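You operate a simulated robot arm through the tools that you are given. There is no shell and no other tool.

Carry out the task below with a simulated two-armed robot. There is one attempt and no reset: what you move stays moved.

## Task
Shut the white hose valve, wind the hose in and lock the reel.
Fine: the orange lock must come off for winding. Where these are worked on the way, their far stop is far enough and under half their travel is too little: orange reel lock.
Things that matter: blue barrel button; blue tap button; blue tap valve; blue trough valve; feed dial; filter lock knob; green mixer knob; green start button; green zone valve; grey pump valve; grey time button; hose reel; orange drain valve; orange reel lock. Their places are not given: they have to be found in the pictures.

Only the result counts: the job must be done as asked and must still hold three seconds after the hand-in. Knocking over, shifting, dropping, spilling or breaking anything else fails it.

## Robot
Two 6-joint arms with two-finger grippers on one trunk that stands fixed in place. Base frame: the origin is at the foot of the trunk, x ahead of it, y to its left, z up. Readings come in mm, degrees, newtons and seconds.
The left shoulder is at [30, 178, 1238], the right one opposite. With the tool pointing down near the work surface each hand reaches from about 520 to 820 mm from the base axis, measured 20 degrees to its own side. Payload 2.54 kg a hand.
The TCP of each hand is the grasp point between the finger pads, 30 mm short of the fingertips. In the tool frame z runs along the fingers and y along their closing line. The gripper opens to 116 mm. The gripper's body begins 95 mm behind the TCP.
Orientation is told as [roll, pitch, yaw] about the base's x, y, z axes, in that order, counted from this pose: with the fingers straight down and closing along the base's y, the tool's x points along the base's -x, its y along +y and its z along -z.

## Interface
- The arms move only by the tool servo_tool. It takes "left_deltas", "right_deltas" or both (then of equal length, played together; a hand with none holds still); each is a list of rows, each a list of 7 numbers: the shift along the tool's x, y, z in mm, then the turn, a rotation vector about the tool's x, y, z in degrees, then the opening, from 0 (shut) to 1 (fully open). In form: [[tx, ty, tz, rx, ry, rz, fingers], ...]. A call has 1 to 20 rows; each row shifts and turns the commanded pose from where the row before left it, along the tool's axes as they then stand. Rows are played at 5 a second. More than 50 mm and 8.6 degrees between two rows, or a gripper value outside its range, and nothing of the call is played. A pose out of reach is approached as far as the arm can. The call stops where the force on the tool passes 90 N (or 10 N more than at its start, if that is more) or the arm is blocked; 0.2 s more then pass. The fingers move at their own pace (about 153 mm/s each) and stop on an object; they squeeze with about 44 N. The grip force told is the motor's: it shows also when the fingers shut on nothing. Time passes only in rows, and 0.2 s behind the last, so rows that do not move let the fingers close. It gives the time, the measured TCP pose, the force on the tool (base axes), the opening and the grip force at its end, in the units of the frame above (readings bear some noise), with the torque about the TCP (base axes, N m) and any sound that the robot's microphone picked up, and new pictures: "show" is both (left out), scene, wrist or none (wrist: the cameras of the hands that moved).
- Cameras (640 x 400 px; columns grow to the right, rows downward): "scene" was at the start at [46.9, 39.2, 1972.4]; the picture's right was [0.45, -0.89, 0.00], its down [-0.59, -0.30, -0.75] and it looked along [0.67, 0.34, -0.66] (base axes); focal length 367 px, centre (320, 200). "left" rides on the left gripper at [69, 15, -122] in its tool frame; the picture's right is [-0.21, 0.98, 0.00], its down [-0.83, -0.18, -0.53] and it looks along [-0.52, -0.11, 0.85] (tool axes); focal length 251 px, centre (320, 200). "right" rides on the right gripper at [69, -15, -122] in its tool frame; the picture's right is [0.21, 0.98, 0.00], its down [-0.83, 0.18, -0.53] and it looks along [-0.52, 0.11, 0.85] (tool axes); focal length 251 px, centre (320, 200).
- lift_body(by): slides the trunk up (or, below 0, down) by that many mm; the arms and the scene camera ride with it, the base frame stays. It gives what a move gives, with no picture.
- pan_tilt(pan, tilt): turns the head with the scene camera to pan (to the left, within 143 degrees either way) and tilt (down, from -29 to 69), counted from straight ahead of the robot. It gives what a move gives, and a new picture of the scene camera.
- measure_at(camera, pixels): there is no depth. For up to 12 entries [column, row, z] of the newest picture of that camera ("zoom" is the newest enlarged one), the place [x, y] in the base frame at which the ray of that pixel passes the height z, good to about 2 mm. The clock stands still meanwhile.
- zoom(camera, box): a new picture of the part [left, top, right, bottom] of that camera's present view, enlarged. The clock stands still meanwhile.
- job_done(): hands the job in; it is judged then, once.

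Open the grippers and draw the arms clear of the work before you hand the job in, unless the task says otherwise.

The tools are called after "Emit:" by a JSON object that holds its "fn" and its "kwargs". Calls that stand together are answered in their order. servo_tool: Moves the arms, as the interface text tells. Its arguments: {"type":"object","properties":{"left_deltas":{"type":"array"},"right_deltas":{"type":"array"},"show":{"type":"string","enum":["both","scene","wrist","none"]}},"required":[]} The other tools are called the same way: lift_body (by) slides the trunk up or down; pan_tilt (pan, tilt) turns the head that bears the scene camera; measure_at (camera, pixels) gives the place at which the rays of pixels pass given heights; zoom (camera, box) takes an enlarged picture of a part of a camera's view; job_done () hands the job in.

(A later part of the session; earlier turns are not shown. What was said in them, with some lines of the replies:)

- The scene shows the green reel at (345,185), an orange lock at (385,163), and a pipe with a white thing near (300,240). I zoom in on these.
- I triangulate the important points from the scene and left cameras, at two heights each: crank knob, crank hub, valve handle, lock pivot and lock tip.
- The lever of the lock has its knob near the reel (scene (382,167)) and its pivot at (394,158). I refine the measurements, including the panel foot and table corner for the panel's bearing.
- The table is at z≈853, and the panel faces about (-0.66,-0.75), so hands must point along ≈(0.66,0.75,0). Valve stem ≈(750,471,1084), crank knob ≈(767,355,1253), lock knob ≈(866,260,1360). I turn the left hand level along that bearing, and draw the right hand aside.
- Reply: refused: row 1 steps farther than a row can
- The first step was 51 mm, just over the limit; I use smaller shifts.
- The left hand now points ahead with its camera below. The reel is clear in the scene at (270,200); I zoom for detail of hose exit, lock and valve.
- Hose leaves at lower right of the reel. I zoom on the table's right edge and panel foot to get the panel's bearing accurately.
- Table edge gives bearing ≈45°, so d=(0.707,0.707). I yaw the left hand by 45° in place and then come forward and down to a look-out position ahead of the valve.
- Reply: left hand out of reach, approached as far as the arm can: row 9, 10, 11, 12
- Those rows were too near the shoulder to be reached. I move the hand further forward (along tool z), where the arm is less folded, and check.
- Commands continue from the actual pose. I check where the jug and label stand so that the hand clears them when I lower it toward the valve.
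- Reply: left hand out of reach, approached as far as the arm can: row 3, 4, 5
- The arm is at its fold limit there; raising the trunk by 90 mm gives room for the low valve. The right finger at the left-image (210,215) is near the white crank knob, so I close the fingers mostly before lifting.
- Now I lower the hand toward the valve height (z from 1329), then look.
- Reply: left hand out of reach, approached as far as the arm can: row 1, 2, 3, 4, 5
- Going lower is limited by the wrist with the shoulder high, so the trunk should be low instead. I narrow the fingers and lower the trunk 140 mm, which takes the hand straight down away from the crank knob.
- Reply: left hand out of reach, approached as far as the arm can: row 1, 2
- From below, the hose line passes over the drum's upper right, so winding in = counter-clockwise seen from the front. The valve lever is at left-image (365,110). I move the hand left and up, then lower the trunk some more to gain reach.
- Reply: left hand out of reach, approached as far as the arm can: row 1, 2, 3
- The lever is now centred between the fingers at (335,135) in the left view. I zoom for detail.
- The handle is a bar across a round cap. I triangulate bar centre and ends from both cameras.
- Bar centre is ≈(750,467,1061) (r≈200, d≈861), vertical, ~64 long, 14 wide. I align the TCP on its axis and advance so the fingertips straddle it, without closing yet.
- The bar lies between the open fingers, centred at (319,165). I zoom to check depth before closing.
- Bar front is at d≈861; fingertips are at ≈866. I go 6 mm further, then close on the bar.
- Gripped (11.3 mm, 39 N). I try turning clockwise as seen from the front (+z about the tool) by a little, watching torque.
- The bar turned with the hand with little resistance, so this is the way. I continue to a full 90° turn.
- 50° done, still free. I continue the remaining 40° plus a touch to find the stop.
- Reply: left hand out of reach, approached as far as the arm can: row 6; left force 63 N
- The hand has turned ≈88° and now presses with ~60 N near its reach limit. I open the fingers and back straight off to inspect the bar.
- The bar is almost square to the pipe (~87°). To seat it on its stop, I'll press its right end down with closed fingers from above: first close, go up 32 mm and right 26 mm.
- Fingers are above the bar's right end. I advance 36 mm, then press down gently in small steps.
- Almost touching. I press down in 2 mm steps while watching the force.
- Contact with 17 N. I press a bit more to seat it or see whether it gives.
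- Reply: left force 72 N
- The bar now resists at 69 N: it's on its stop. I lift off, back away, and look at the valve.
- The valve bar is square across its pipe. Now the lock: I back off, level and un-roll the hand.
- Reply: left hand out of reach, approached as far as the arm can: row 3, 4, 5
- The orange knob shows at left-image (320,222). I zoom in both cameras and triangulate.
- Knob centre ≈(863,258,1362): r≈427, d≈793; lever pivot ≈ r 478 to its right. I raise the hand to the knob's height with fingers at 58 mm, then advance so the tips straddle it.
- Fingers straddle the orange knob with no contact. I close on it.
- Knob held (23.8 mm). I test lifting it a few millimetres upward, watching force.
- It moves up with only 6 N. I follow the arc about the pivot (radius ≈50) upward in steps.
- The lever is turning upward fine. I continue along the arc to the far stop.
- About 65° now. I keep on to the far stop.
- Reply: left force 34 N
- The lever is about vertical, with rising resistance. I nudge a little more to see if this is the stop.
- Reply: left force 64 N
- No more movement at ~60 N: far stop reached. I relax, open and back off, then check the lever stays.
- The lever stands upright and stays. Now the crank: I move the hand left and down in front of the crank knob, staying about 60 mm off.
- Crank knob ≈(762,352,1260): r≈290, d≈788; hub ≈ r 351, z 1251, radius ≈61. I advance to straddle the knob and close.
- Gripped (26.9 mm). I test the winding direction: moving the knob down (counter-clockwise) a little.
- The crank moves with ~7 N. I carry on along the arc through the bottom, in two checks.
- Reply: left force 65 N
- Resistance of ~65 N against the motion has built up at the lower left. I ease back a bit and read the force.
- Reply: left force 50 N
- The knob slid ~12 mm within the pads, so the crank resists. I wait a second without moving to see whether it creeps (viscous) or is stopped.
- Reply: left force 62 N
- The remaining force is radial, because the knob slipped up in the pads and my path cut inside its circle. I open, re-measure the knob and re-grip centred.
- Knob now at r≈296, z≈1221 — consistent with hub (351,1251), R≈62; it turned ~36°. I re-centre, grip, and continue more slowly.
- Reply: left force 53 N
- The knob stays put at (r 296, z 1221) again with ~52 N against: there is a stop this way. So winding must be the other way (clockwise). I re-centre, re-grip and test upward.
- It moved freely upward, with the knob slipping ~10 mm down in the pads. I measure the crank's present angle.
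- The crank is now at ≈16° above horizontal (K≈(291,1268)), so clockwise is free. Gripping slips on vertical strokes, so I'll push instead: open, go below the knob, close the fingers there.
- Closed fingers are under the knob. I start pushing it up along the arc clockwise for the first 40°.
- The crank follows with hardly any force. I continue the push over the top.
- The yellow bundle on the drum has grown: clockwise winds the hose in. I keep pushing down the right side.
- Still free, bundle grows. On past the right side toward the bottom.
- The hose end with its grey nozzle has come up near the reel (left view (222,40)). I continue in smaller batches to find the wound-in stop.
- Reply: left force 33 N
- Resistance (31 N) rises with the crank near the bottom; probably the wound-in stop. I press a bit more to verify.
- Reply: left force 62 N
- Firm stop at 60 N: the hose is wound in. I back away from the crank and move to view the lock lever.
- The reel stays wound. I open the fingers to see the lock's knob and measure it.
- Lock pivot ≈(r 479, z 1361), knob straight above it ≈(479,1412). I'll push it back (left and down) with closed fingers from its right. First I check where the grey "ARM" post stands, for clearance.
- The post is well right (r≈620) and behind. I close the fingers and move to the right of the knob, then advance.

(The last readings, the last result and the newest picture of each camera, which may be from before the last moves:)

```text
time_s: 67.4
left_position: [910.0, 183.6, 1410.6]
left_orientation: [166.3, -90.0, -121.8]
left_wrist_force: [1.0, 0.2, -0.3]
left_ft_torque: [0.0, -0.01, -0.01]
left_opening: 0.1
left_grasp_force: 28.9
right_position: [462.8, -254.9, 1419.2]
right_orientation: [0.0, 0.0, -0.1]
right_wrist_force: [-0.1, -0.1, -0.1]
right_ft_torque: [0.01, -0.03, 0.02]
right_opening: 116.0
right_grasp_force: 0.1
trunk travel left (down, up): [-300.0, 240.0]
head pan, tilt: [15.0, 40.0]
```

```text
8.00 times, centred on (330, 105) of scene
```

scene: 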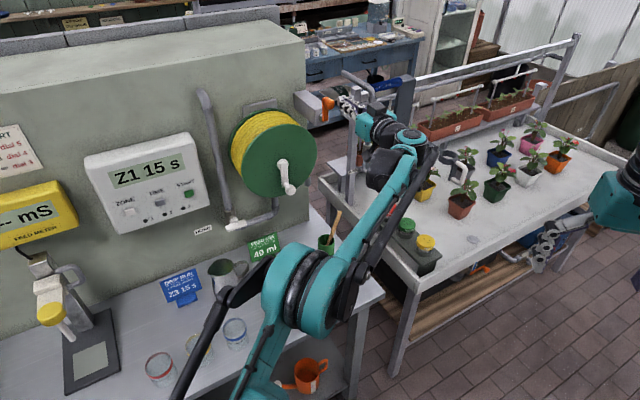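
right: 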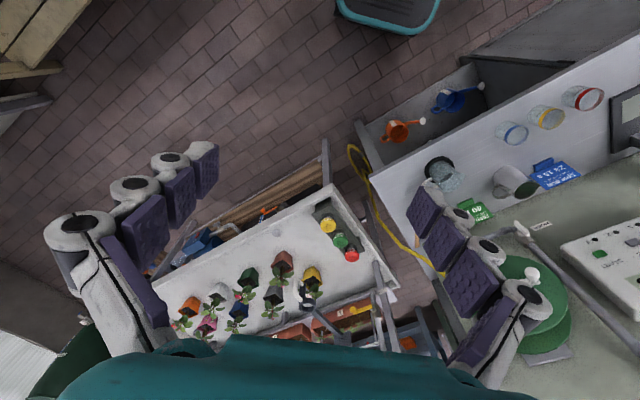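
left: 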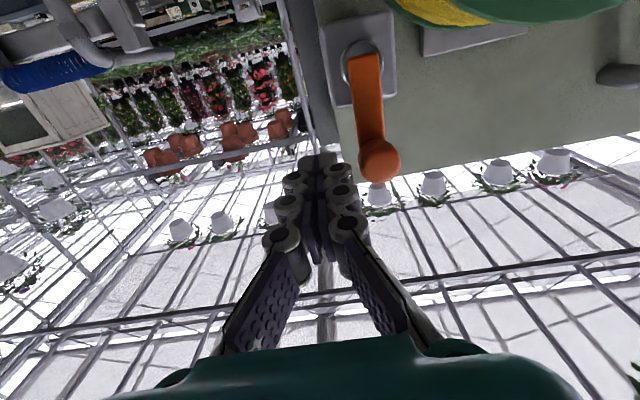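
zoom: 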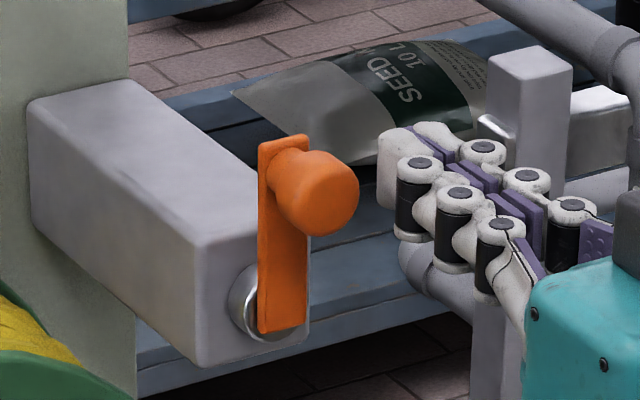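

Fingers are right of the knob and level with it. I push it left along the arc (first part).

Emit:
{"fn": "servo_tool", "kwargs": {"left_deltas": [[-1, 7, 0, 0, 0, 0, 0], [-1, 6, 0, 0, 0, 0, 0], [-3.1, 9, 0, 0, 0, 0, 0], [-1.8, 8.6, 0, 0, 0, 0, 0], [-0.8, 8.2, 0, 0, 0, 0, 0], [0.7, 8.9, 0, 0, 0, 0, 0]], "show": "both"}}

Emit:
{"fn": "zoom", "kwargs": {"camera": "scene", "box": [280, 80, 360, 130]}}

```text
time_s: 68.8
left_position: [876.8, 218.0, 1419.4]
left_orientation: [158.9, -90.0, -114.3]
left_wrist_force: [-0.3, -1.6, 1.0]
left_ft_torque: [-0.01, -0.03, 0.01]
left_opening: 0.0
left_grasp_force: 28.1
right_position: [462.9, -253.8, 1419.9]
right_orientation: [0.0, 0.0, -0.2]
right_wrist_force: [0.0, -0.3, 0.3]
right_ft_torque: [0.0, -0.02, -0.01]
right_opening: 116.0
right_grasp_force: 0.0
trunk travel left (down, up): [-300.0, 240.0]
head pan, tilt: [15.0, 40.0]
```

scene: 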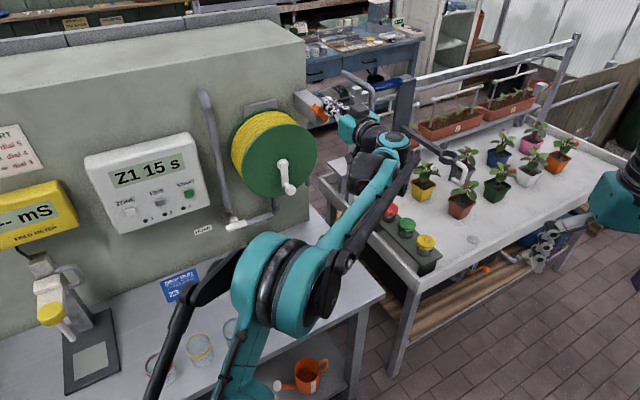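
left: 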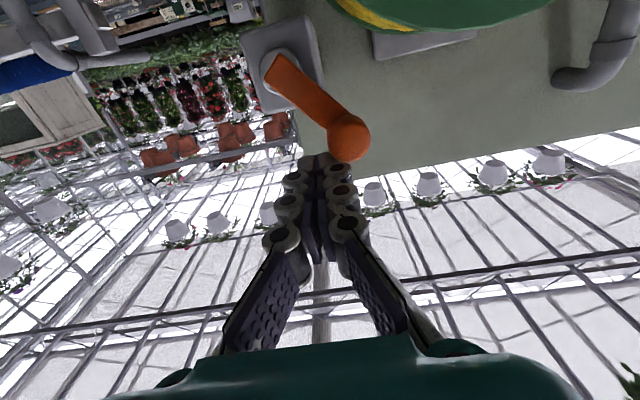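

```text
8.00 times, centred on (320, 105) of scene
```

zoom: 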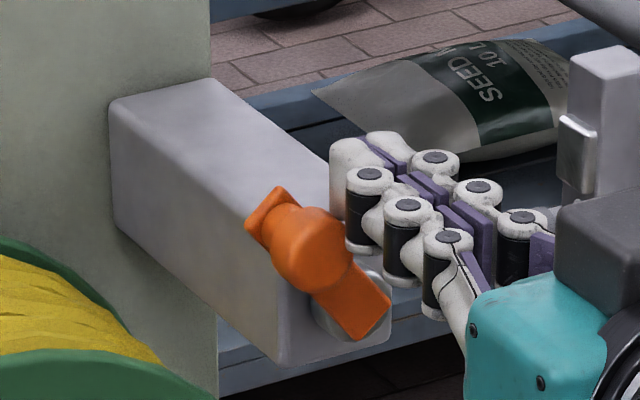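

The lever has swung to ~45°. I continue pushing left and down to the end of its travel.

Emit:
{"fn": "servo_tool", "kwargs": {"left_deltas": [[2.8, 9.5, 0, 0, 0, 0, 0], [5.3, 9.4, 0, 0, 0, 0, 0], [7.8, 8.4, 0, 0, 0, 0, 0], [8.7, 6.6, 0, 0, 0, 0, 0], [8.9, 4.9, 0, 0, 0, 0, 0]], "show": "both"}}

Emit:
{"fn": "zoom", "kwargs": {"camera": "scene", "box": [280, 80, 360, 130]}}

```text
time_s: 70.0
left_position: [849.0, 245.2, 1384.2]
left_orientation: [96.4, -90.0, -51.9]
left_wrist_force: [0.0, 0.3, 0.4]
left_ft_torque: [0.0, -0.04, -0.01]
left_opening: 0.2
left_grasp_force: 28.7
right_position: [463.8, -253.7, 1419.6]
right_orientation: [-0.1, 0.0, 0.0]
right_wrist_force: [-1.1, -0.4, -0.1]
right_ft_torque: [-0.01, 0.0, 0.01]
right_opening: 116.0
right_grasp_force: 0.0
trunk travel left (down, up): [-300.0, 240.0]
head pan, tilt: [15.0, 40.0]
```

scene: 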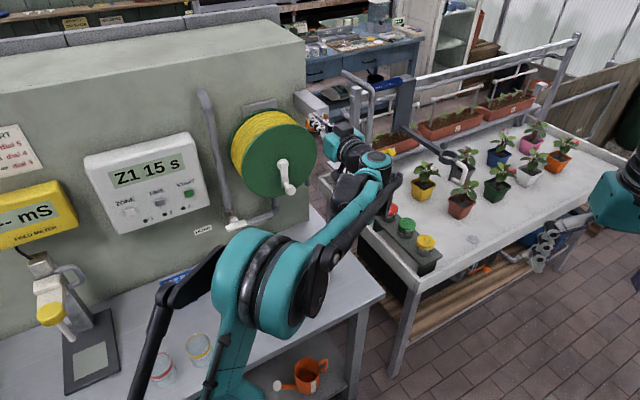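
left: 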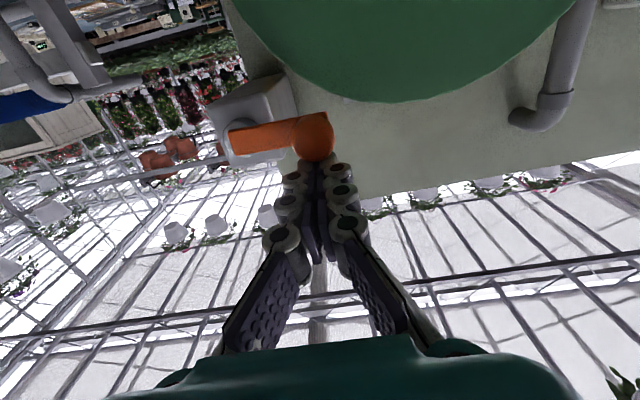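

```text
8.00 times, centred on (320, 105) of scene
```

zoom: 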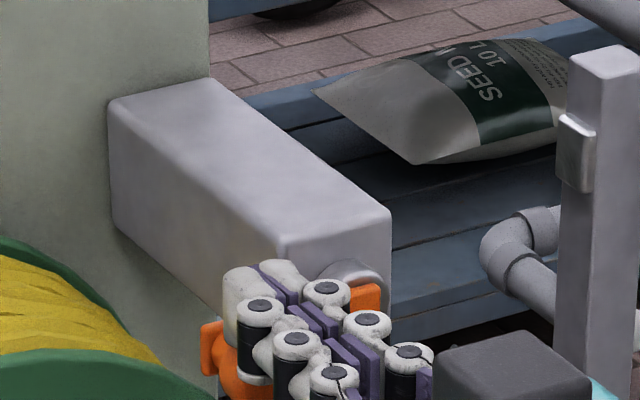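

The lever is almost level. I press down in small steps to feel its locked stop.

Emit:
{"fn": "servo_tool", "kwargs": {"left_deltas": [[3, 0, 0, 0, 0, 0, 0], [2, 0, 0, 0, 0, 0, 0], [2, 0, 0, 0, 0, 0, 0]], "show": "wrist"}}

```text
time_s: 70.8
left_position: [846.7, 244.2, 1383.9]
left_orientation: [158.7, -89.4, -114.2]
left_wrist_force: [16.4, 6.4, 47.5]
left_ft_torque: [0.93, -1.08, -0.21]
left_opening: 6.1
left_grasp_force: 29.2
right_position: [460.9, -255.0, 1421.8]
right_orientation: [0.0, -0.1, 0.0]
right_wrist_force: [-0.4, 0.0, 0.5]
right_ft_torque: [0.02, 0.03, 0.01]
right_opening: 116.0
right_grasp_force: 0.0
trunk travel left (down, up): [-300.0, 240.0]
head pan, tilt: [15.0, 40.0]
```

left: 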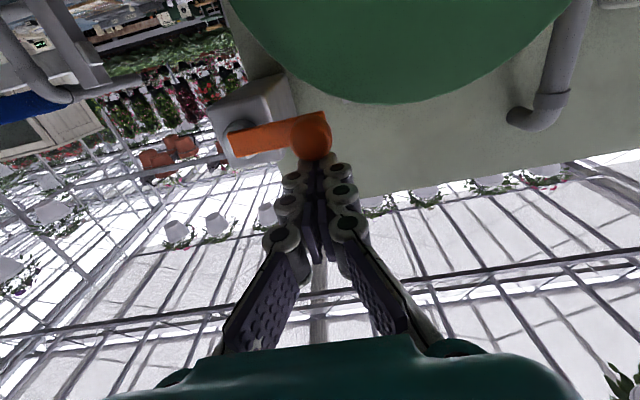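

Solid at ~50 N with the lever level as at the start: locked. I lift off and back away for inspection.

Emit:
{"fn": "servo_tool", "kwargs": {"left_deltas": [[-10, 0, 0, 0, 0, 0, 0], [-10, 0, -10, 0, 0, 0, 0], [0, 0, -30, 0, 0, 0, 0], [0, -10, -35, 0, 0, 0, 0.3], [-10, -30, -20, 0, 0, 0, 0.3], [0, -40, 0, 0, 0, 0, 0.3]], "show": "both"}}

Emit:
{"fn": "zoom", "kwargs": {"camera": "scene", "box": [200, 70, 360, 240]}}

Emit:
{"fn": "zoom", "kwargs": {"camera": "scene", "box": [280, 80, 360, 130]}}

```text
time_s: 72.2
left_position: [841.3, 118.1, 1406.9]
left_orientation: [68.2, -89.9, -23.6]
left_wrist_force: [0.2, -0.2, -0.3]
left_ft_torque: [0.03, 0.0, 0.04]
left_opening: 35.0
left_grasp_force: 0.1
right_position: [466.3, -255.7, 1418.4]
right_orientation: [0.0, 0.1, 0.0]
right_wrist_force: [-0.2, 0.2, -0.5]
right_ft_torque: [0.05, 0.07, -0.02]
right_opening: 115.7
right_grasp_force: 0.1
trunk travel left (down, up): [-300.0, 240.0]
head pan, tilt: [15.0, 40.0]
```

scene: 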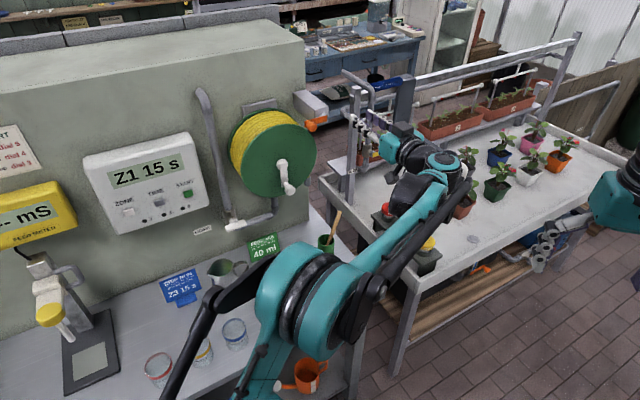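
left: 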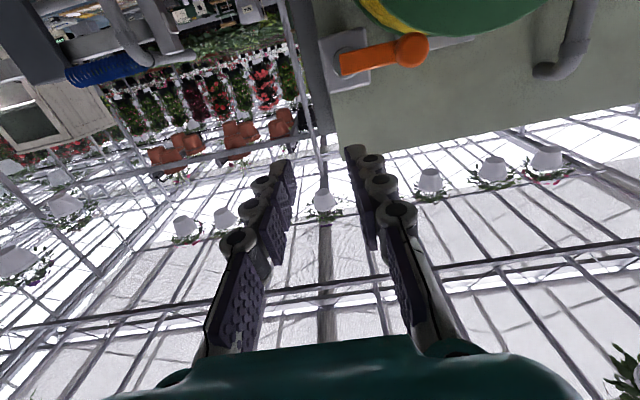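

```text
2.35 times, centred on (280, 155) of scene
```

zoom: 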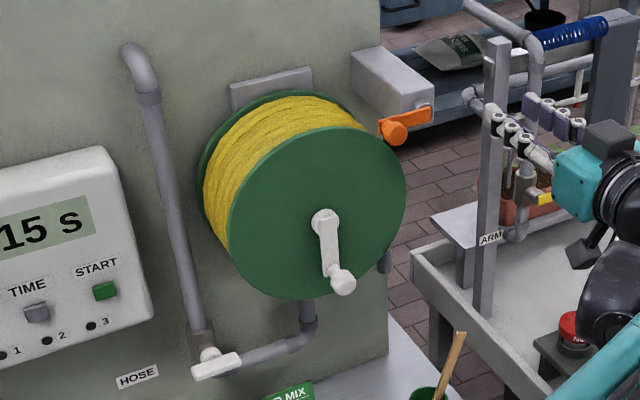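

```text
8.00 times, centred on (320, 105) of scene
```

zoom: 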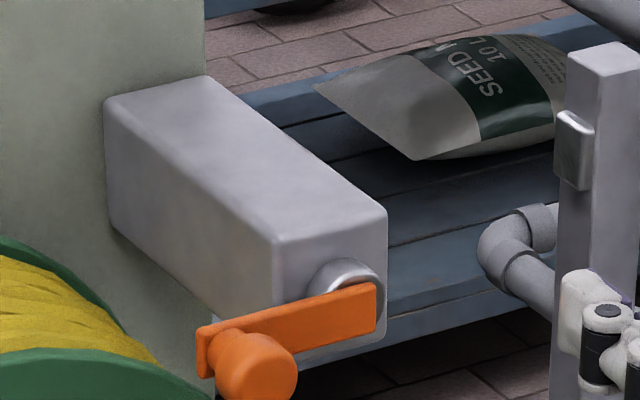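

Valve bar is across its pipe, the drum is full and the lock lever is level as before. I open the gripper and draw the arm back, clear of the work.

Emit:
{"fn": "servo_tool", "kwargs": {"left_deltas": [[-20, 0, -35, 0, 0, 0, 1], [-20, 0, -35, 0, 0, 0, 1], [-20, 0, -35, 0, 0, 0, 1], [-20, 0, -35, 0, 0, 0, 1], [0, 0, 0, 0, 0, 0, 1], [0, 0, 0, 0, 0, 0, 1]], "show": "both"}}

Emit:
{"fn": "zoom", "kwargs": {"camera": "scene", "box": [180, 70, 420, 260]}}

```text
time_s: 73.6
left_position: [736.0, 21.1, 1488.2]
left_orientation: [151.3, -90.1, -106.7]
left_wrist_force: [-0.3, 0.1, 1.1]
left_ft_torque: [0.01, 0.03, 0.02]
left_opening: 115.8
left_grasp_force: 0.0
right_position: [462.9, -253.9, 1419.9]
right_orientation: [-0.1, 0.0, 0.0]
right_wrist_force: [-1.4, -0.4, -0.5]
right_ft_torque: [0.03, -0.04, 0.0]
right_opening: 115.9
right_grasp_force: 0.1
trunk travel left (down, up): [-300.0, 240.0]
head pan, tilt: [15.0, 40.0]
```

scene: 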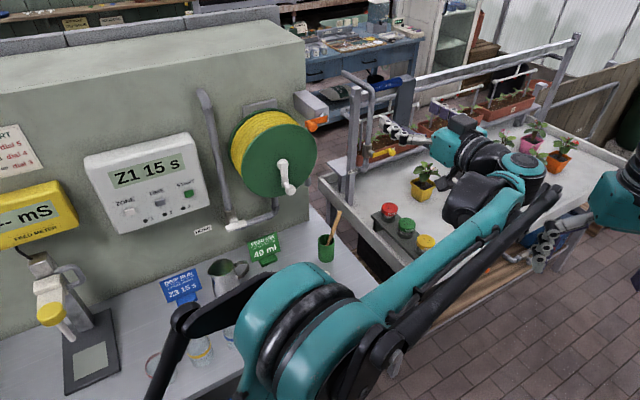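
left: 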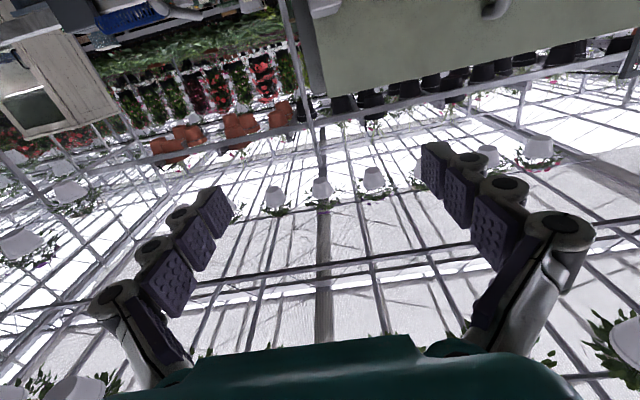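

```text
2.11 times, centred on (300, 165) of scene
```

zoom: 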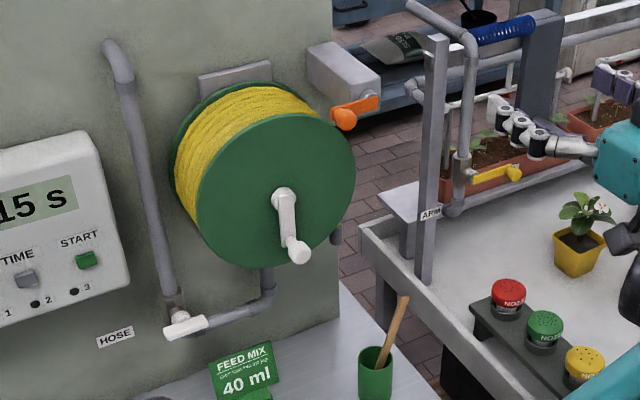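

The valve is shut, the drum is full, the lock lever is down, and both hands are open and clear. I hand in.

Emit:
{"fn": "job_done", "kwargs": {}}

```text
The job is handed in.
```

The job is handed in: the white hose valve is shut, the hose is wound in and the reel is locked. I don't have the judge's result, but the last pictures and force readings agree.

- **Valve:** I turned the bar about 90° clockwise until it lay square across its pipe. Then I pressed it onto its stop, where it held at 69 N.
- **Lock off:** The orange lever went from level to upright, as far as its far stop, before winding.
- **Winding:** I first tried counter-clockwise, the wrong way, and unwound about 36° before meeting a stop. I then wound clockwise until the drum was full and the crank held against a firm stop at 60 N.
- **Lock on:** I pushed the lever back down to level, where it held at about 50 N.

I saw nothing else moved or knocked over. Both grippers are open, and the arms are clear of the work.
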